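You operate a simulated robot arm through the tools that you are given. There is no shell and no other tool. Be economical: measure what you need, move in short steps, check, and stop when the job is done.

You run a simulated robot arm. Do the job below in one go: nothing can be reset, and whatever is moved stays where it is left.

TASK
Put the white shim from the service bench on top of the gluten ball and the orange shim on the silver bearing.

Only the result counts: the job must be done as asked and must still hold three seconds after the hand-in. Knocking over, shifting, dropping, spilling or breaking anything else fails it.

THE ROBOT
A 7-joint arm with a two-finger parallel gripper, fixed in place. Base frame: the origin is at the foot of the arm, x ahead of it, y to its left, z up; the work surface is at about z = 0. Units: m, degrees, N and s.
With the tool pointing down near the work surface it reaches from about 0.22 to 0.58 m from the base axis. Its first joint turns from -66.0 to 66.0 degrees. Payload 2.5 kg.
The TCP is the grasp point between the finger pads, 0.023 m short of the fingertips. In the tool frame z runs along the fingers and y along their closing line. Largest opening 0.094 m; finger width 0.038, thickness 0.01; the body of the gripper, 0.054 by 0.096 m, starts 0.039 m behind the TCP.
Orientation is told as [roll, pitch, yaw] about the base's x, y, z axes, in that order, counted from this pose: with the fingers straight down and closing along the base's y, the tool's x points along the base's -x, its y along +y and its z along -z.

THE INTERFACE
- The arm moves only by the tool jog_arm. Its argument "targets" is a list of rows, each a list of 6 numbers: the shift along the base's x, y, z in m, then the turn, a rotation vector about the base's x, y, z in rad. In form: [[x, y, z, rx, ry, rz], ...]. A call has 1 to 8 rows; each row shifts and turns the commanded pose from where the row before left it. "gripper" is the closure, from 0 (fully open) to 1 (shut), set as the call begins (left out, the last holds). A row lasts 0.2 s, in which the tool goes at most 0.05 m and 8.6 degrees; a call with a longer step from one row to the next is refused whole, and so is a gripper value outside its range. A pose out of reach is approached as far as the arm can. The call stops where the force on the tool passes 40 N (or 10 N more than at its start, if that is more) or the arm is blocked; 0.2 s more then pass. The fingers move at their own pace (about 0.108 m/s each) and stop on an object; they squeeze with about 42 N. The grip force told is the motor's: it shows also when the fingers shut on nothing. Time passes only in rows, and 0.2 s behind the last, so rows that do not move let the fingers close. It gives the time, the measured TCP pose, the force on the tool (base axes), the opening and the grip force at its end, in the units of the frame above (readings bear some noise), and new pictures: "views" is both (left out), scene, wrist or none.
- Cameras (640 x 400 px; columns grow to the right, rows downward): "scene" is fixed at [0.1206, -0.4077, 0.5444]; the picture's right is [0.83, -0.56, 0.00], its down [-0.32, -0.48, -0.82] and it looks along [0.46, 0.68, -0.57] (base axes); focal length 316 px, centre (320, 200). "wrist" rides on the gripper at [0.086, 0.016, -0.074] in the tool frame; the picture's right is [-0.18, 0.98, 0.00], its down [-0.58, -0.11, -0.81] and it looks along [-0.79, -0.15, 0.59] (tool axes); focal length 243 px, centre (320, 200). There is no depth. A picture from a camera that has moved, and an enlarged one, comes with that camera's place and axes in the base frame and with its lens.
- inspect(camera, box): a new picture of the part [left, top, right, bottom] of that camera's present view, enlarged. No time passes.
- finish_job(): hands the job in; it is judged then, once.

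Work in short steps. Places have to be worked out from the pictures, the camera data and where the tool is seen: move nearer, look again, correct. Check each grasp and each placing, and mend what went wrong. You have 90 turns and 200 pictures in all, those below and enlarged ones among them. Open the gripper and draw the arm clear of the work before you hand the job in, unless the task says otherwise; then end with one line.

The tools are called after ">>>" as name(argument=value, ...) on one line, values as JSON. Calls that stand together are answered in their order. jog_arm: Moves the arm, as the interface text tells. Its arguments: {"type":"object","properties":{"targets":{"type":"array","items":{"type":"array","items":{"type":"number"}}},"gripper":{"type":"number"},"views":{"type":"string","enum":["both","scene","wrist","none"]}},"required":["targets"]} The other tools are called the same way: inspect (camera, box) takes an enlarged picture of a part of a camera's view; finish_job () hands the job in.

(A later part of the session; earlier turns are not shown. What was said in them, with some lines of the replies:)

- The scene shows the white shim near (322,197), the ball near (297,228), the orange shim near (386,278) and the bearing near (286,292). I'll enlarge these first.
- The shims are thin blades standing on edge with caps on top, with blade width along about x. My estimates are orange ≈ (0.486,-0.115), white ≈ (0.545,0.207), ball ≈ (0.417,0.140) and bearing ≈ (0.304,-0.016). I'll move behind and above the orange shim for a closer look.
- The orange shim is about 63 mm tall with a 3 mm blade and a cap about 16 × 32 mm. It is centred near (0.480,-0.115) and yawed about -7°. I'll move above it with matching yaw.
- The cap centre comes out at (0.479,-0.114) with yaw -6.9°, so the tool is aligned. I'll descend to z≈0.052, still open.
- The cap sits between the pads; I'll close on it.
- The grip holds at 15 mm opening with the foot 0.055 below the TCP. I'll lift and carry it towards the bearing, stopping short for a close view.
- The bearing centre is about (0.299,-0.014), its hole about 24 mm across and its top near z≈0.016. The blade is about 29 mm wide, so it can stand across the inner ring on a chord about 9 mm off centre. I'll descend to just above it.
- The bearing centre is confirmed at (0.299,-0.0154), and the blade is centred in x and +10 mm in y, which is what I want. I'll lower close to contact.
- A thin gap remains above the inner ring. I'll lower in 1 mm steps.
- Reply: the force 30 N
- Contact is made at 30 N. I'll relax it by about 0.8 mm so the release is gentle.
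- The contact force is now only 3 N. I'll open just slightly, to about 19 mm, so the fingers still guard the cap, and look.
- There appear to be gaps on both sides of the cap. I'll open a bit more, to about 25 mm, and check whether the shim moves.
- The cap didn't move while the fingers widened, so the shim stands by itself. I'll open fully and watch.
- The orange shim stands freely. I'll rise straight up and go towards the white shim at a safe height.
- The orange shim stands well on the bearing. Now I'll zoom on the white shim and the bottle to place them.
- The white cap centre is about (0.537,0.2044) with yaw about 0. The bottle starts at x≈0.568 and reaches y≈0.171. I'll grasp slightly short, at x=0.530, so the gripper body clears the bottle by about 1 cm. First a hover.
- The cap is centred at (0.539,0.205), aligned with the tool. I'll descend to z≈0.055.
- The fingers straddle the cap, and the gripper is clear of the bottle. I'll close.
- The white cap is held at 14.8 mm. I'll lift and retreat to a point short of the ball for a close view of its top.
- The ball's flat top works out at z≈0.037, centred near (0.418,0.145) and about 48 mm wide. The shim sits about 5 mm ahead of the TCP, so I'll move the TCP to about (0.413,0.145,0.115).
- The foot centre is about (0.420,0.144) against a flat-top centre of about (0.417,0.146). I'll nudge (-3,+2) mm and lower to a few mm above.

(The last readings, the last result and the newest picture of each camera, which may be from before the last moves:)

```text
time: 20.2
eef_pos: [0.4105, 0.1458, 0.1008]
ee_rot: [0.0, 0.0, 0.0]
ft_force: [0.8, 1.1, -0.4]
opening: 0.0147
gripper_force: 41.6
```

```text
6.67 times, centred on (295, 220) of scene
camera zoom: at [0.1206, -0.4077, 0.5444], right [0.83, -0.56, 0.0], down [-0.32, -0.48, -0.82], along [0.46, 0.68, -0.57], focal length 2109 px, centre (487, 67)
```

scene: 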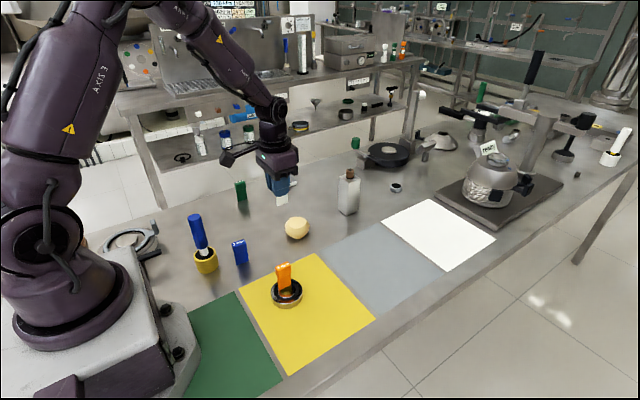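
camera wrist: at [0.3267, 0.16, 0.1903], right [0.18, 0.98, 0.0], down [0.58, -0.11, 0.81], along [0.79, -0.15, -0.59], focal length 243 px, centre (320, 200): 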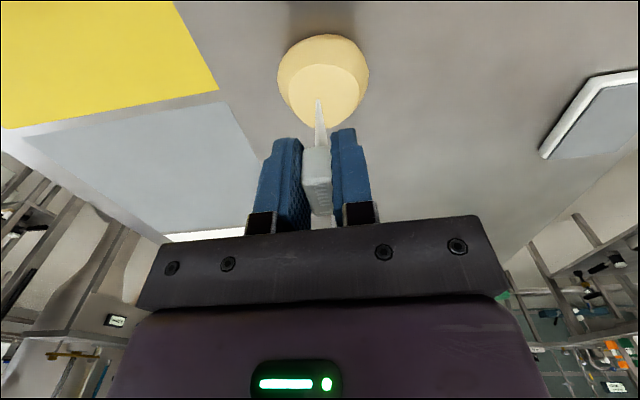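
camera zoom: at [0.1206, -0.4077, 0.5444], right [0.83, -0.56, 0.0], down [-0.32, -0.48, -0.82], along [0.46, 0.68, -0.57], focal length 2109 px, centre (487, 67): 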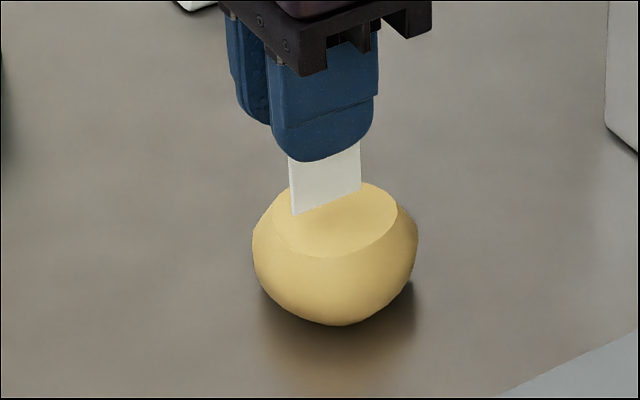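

It is well centred, with a gap of roughly 4–5 mm. I'll lower gently towards contact.

>>> jog_arm(targets=[[0, 0, -0.0015, 0, 0, 0], [0, 0, -0.001, 0, 0, 0], [0, 0, -0.001, 0, 0, 0], [0, 0, 0, 0, 0, 0]], views="none")

>>> inspect(camera="scene", box=[265, 190, 325, 250])

```text
time: 21.2
eef_pos: [0.4108, 0.1466, 0.0961]
ee_rot: [0.1, -0.1, 0.0]
ft_force: [0.5, -0.4, -0.7]
opening: 0.0152
gripper_force: 41.7
```

```text
6.67 times, centred on (295, 220) of scene
camera zoom: at [0.1206, -0.4077, 0.5444], right [0.83, -0.56, 0.0], down [-0.32, -0.48, -0.82], along [0.46, 0.68, -0.57], focal length 2109 px, centre (487, 67)
```

zoom: 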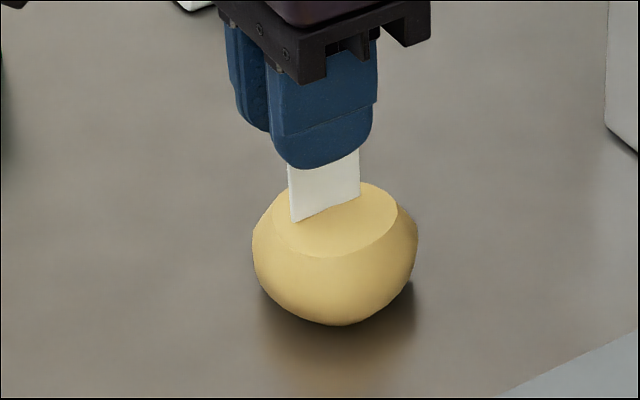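

No contact yet, so I'll continue in 0.7 mm steps.

>>> jog_arm(targets=[[0, 0, -0.0007, 0, 0, 0], [0, 0, -0.0007, 0, 0, 0], [0, 0, 0, 0, 0, 0]], views="none")

```text
time: 22.0
eef_pos: [0.4109, 0.1467, 0.0966]
ee_rot: [0.1, -0.1, -0.1]
ft_force: [-1.5, -0.2, 7.6]
opening: 0.015
gripper_force: 41.8
```

Contact is at 7.6 N. I'll ease up 0.2 mm and open to about 19 mm as a guarded release.

>>> jog_arm(targets=[[0, 0, 0.0002, 0, 0, 0], [0, 0, 0, 0, 0, 0]], views="none")

>>> jog_arm(targets=[[0, 0, 0, 0, 0, 0], [0, 0, 0, 0, 0, 0], [0, 0, 0, 0, 0, 0]], gripper=0.8, views="none")

>>> inspect(camera="wrist", box=[250, 70, 400, 240])

>>> inspect(camera="scene", box=[265, 190, 325, 250])

```text
time: 22.6
eef_pos: [0.411, 0.1461, 0.0961]
ee_rot: [0.0, -0.2, 0.1]
ft_force: [2.4, 0.8, 5.4]
opening: 0.0151
gripper_force: 41.4
```

```text
time: 23.4
eef_pos: [0.4104, 0.1465, 0.0964]
ee_rot: [0.0, 0.1, 0.0]
ft_force: [-0.8, -0.6, -0.9]
opening: 0.0187
gripper_force: 0.1
```

```text
2.35 times, centred on (325, 155) of wrist
camera zoom: at [0.3234, 0.163, 0.1704], right [0.18, 0.98, 0.0], down [0.58, -0.11, 0.81], along [0.79, -0.15, -0.59], focal length 571 px, centre (308, 306)
```

zoom: 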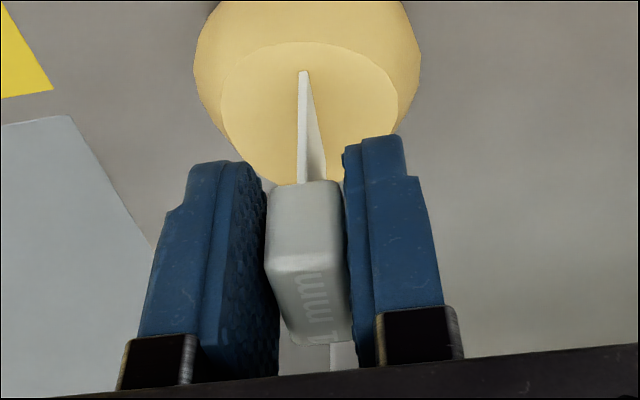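

```text
6.67 times, centred on (295, 220) of scene
camera zoom: at [0.1206, -0.4077, 0.5444], right [0.83, -0.56, 0.0], down [-0.32, -0.48, -0.82], along [0.46, 0.68, -0.57], focal length 2109 px, centre (487, 67)
```

zoom: 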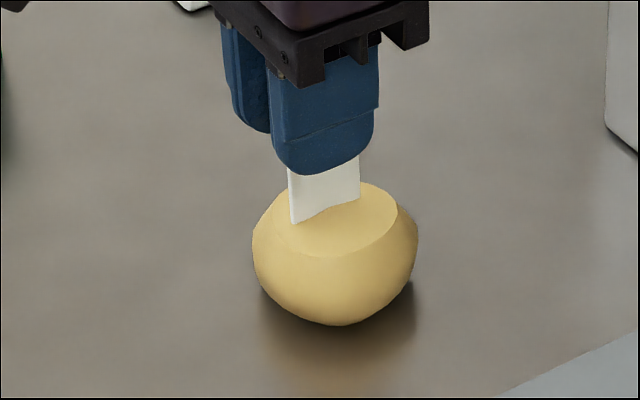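

The cap seems nearer the right finger. I'll open to 25 mm and see whether it follows.

>>> jog_arm(targets=[[0, 0, 0, 0, 0, 0], [0, 0, 0, 0, 0, 0], [0, 0, 0, 0, 0, 0]], gripper=0.75, views="none")

>>> inspect(camera="wrist", box=[250, 70, 400, 240])

>>> inspect(camera="scene", box=[275, 195, 315, 235])

```text
time: 24.2
eef_pos: [0.4109, 0.1462, 0.0964]
ee_rot: [0.0, 0.1, 0.0]
ft_force: [0.2, -0.1, -0.4]
opening: 0.0234
gripper_force: 0.1
```

```text
2.35 times, centred on (325, 155) of wrist
camera zoom: at [0.3235, 0.1631, 0.1705], right [0.18, 0.98, 0.0], down [0.58, -0.11, 0.81], along [0.79, -0.15, -0.59], focal length 571 px, centre (308, 306)
```

zoom: 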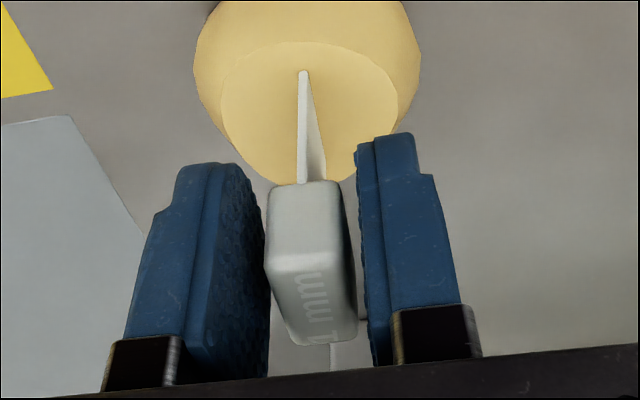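

```text
10.00 times, centred on (295, 215) of scene
camera zoom: at [0.1206, -0.4077, 0.5444], right [0.83, -0.56, 0.0], down [-0.32, -0.48, -0.82], along [0.46, 0.68, -0.57], focal length 3163 px, centre (570, 50)
```

zoom: 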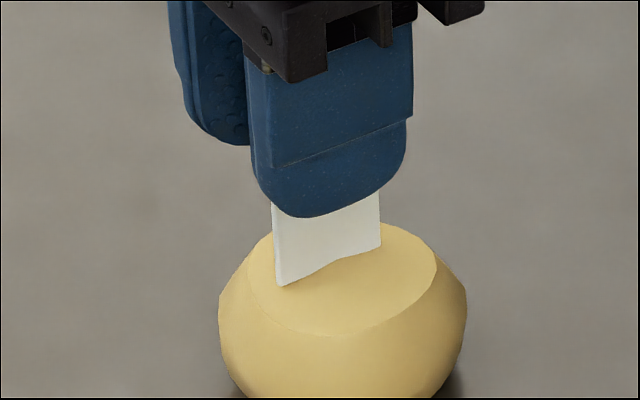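

The far end of the cap shifted slightly. I'll wait a moment to see whether it is static or still moving.

>>> jog_arm(targets=[[0, 0, 0, 0, 0, 0], [0, 0, 0, 0, 0, 0], [0, 0, 0, 0, 0, 0], [0, 0, 0, 0, 0, 0], [0, 0, 0, 0, 0, 0]], views="none")

>>> inspect(camera="wrist", box=[280, 130, 380, 230])

```text
time: 25.4
eef_pos: [0.4109, 0.1463, 0.0952]
ee_rot: [0.0, 0.1, 0.1]
ft_force: [0.1, 0.0, 0.7]
opening: 0.0235
gripper_force: 0.0
```

```text
4.00 times, centred on (330, 180) of wrist
camera zoom: at [0.3235, 0.163, 0.1704], right [0.18, 0.98, 0.0], down [0.58, -0.11, 0.81], along [0.79, -0.15, -0.59], focal length 970 px, centre (280, 280)
```

zoom: 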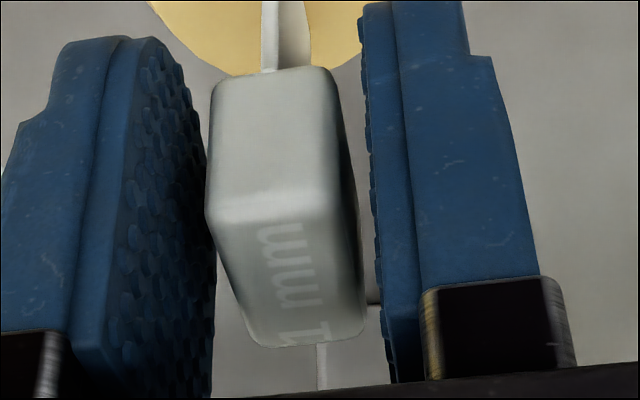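

>>> jog_arm(targets=[[0, 0, 0, 0, 0, 0], [0, 0, 0, 0, 0, 0], [0, 0, 0, 0, 0, 0], [0, 0, 0, 0, 0, 0]], gripper=0.7, views="none")

>>> inspect(camera="wrist", box=[280, 130, 380, 230])

```text
time: 26.4
eef_pos: [0.4101, 0.1464, 0.0954]
ee_rot: [0.0, 0.1, 0.1]
ft_force: [0.1, 0.1, 0.0]
opening: 0.0282
gripper_force: 0.0
```

```text
4.00 times, centred on (330, 180) of wrist
camera zoom: at [0.3235, 0.163, 0.1704], right [0.18, 0.98, 0.0], down [0.58, -0.11, 0.81], along [0.79, -0.15, -0.59], focal length 970 px, centre (280, 280)
```

zoom: 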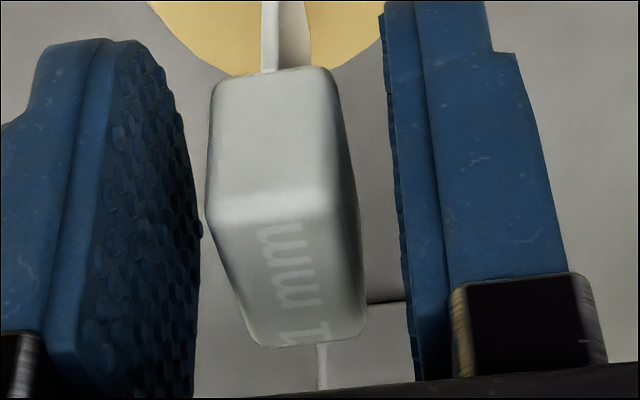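

The cap stayed put while the fingers widened on both sides, so it stands freely. I'll open further and recheck before rising.

>>> jog_arm(targets=[[0, 0, 0, 0, 0, 0], [0, 0, 0, 0, 0, 0], [0, 0, 0, 0, 0, 0], [0, 0, 0, 0, 0, 0]], gripper=0.3, views="none")

>>> inspect(camera="wrist", box=[280, 130, 380, 230])

```text
time: 27.4
eef_pos: [0.4103, 0.1461, 0.096]
ee_rot: [0.0, 0.1, -0.1]
ft_force: [-0.6, -0.3, 0.8]
opening: 0.0659
gripper_force: 0.1
```

```text
4.00 times, centred on (330, 180) of wrist
camera zoom: at [0.3235, 0.1631, 0.1704], right [0.18, 0.98, 0.0], down [0.58, -0.11, 0.81], along [0.79, -0.15, -0.59], focal length 970 px, centre (280, 280)
```

zoom: 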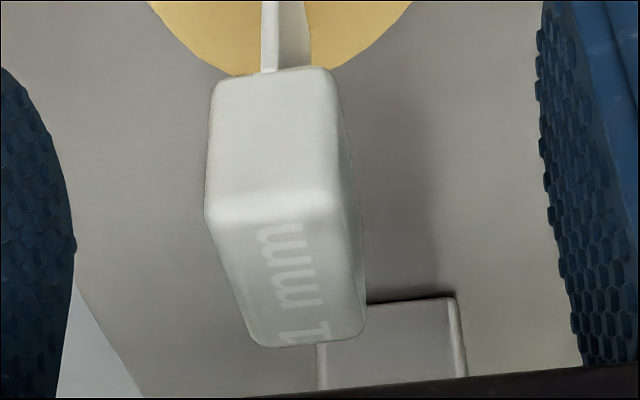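

Stable. I'll open the gripper fully, rise slowly straight up, then back off toward the middle at height.

>>> jog_arm(targets=[[0, 0, 0, 0, 0, 0], [0, 0, 0.02, 0, 0, 0], [0, 0, 0.04, 0, 0, 0], [0, 0, 0.045, 0, 0, 0], [0, 0, 0.045, 0, 0, 0], [-0.02, -0.03, 0.03, 0, 0, 0], [-0.02, -0.04, 0.01, 0, 0, 0], [0, 0, 0, 0, 0, 0]], gripper=0)

>>> inspect(camera="scene", box=[260, 180, 330, 320])

>>> inspect(camera="scene", box=[270, 185, 320, 245])

```text
time: 29.2
eef_pos: [0.3716, 0.0762, 0.2859]
ee_rot: [0.0, 0.0, 0.0]
ft_force: [-0.6, 0.0, -0.1]
opening: 0.0939
gripper_force: 0.0
camera wrist: at [0.2838, 0.0932, 0.3606], right [0.18, 0.98, 0.0], down [0.58, -0.11, 0.81], along [0.79, -0.15, -0.59], focal length 243 px, centre (320, 200)
```

scene: 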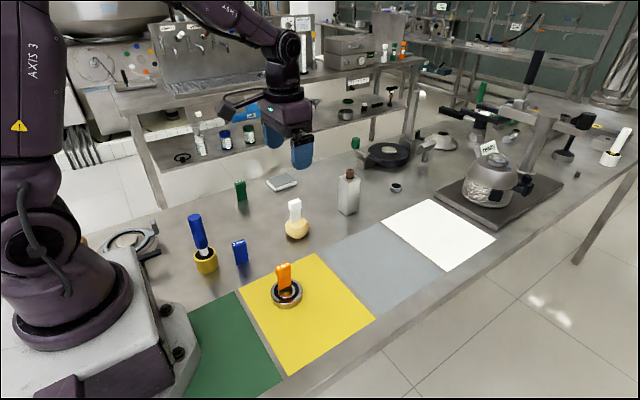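
wrist: 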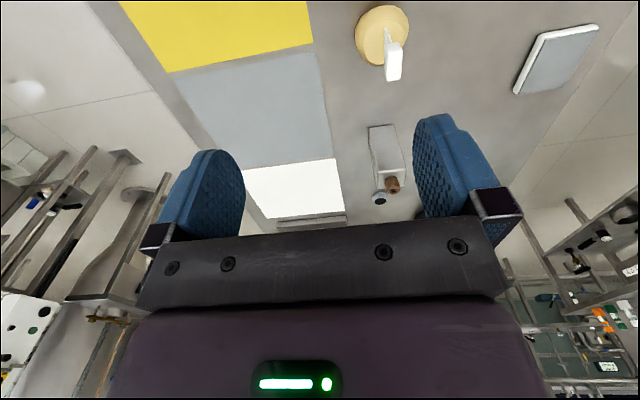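

```text
2.86 times, centred on (295, 250) of scene
camera zoom: at [0.1206, -0.4077, 0.5444], right [0.83, -0.56, 0.0], down [-0.32, -0.48, -0.82], along [0.46, 0.68, -0.57], focal length 904 px, centre (391, 57)
```

zoom: 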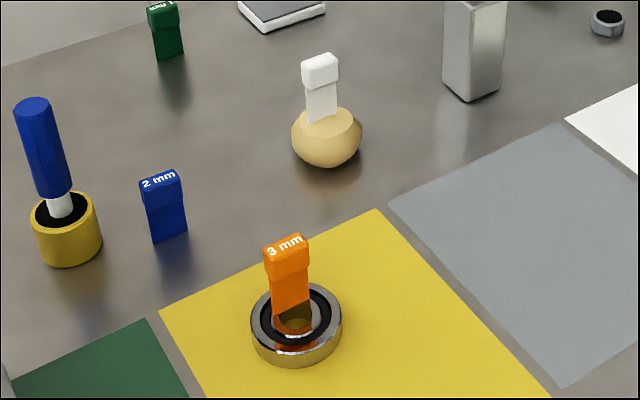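

```text
6.67 times, centred on (295, 215) of scene
camera zoom: at [0.1206, -0.4077, 0.5444], right [0.83, -0.56, 0.0], down [-0.32, -0.48, -0.82], along [0.46, 0.68, -0.57], focal length 2109 px, centre (487, 100)
```

zoom: 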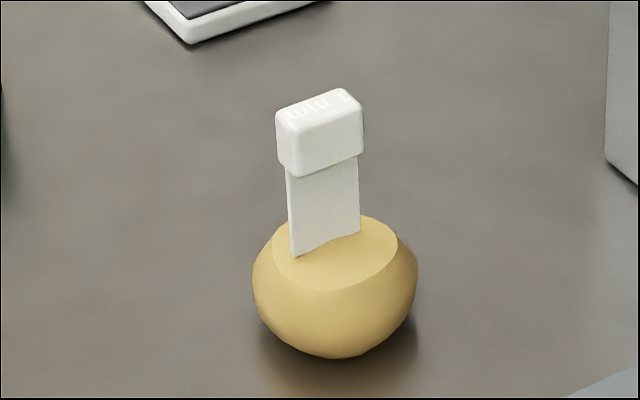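

Both shims stand on their targets and the arm is clear. I'll let 1.6 s pass to confirm nothing creeps.

>>> jog_arm(targets=[[0, 0, 0, 0, 0, 0], [0, 0, 0, 0, 0, 0], [0, 0, 0, 0, 0, 0], [0, 0, 0, 0, 0, 0], [0, 0, 0, 0, 0, 0], [0, 0, 0, 0, 0, 0], [0, 0, 0, 0, 0, 0], [0, 0, 0, 0, 0, 0]], views="none")

>>> inspect(camera="scene", box=[270, 185, 320, 245])

>>> inspect(camera="scene", box=[260, 180, 330, 320])

```text
time: 31.0
eef_pos: [0.3716, 0.0776, 0.285]
ee_rot: [0.0, -0.1, 0.0]
ft_force: [-0.4, 0.5, 0.6]
opening: 0.0941
gripper_force: 0.0
```

```text
6.67 times, centred on (295, 215) of scene
camera zoom: at [0.1206, -0.4077, 0.5444], right [0.83, -0.56, 0.0], down [-0.32, -0.48, -0.82], along [0.46, 0.68, -0.57], focal length 2109 px, centre (487, 100)
```

zoom: 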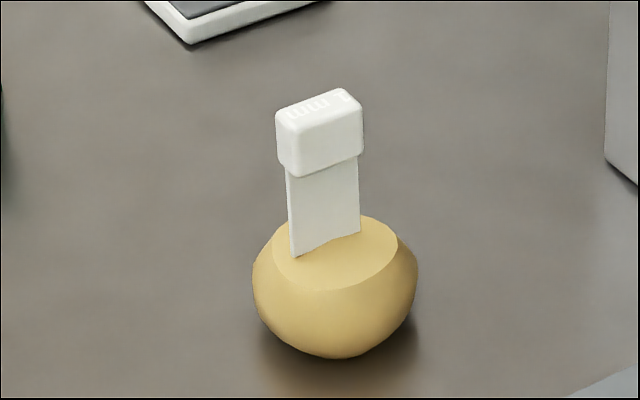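

```text
2.86 times, centred on (295, 250) of scene
camera zoom: at [0.1206, -0.4077, 0.5444], right [0.83, -0.56, 0.0], down [-0.32, -0.48, -0.82], along [0.46, 0.68, -0.57], focal length 904 px, centre (391, 57)
```

zoom: 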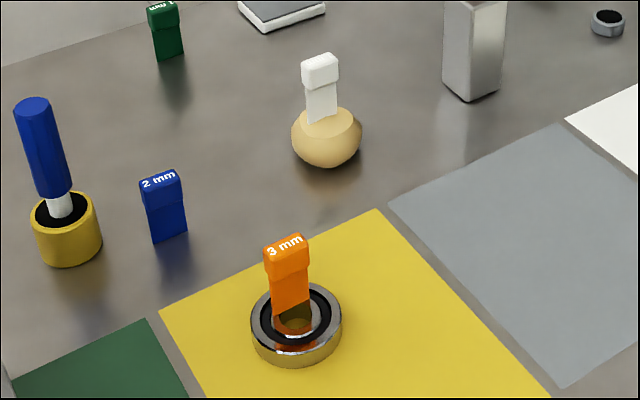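

Nothing has moved, so I'm handing in.

>>> finish_job()

```text
The job is handed in.
```

The white shim stands on top of the gluten ball and the orange shim stands on the silver bearing. Neither had moved when I checked just before handing in, the gripper was open and the arm clear, and I saw nothing else disturbed.
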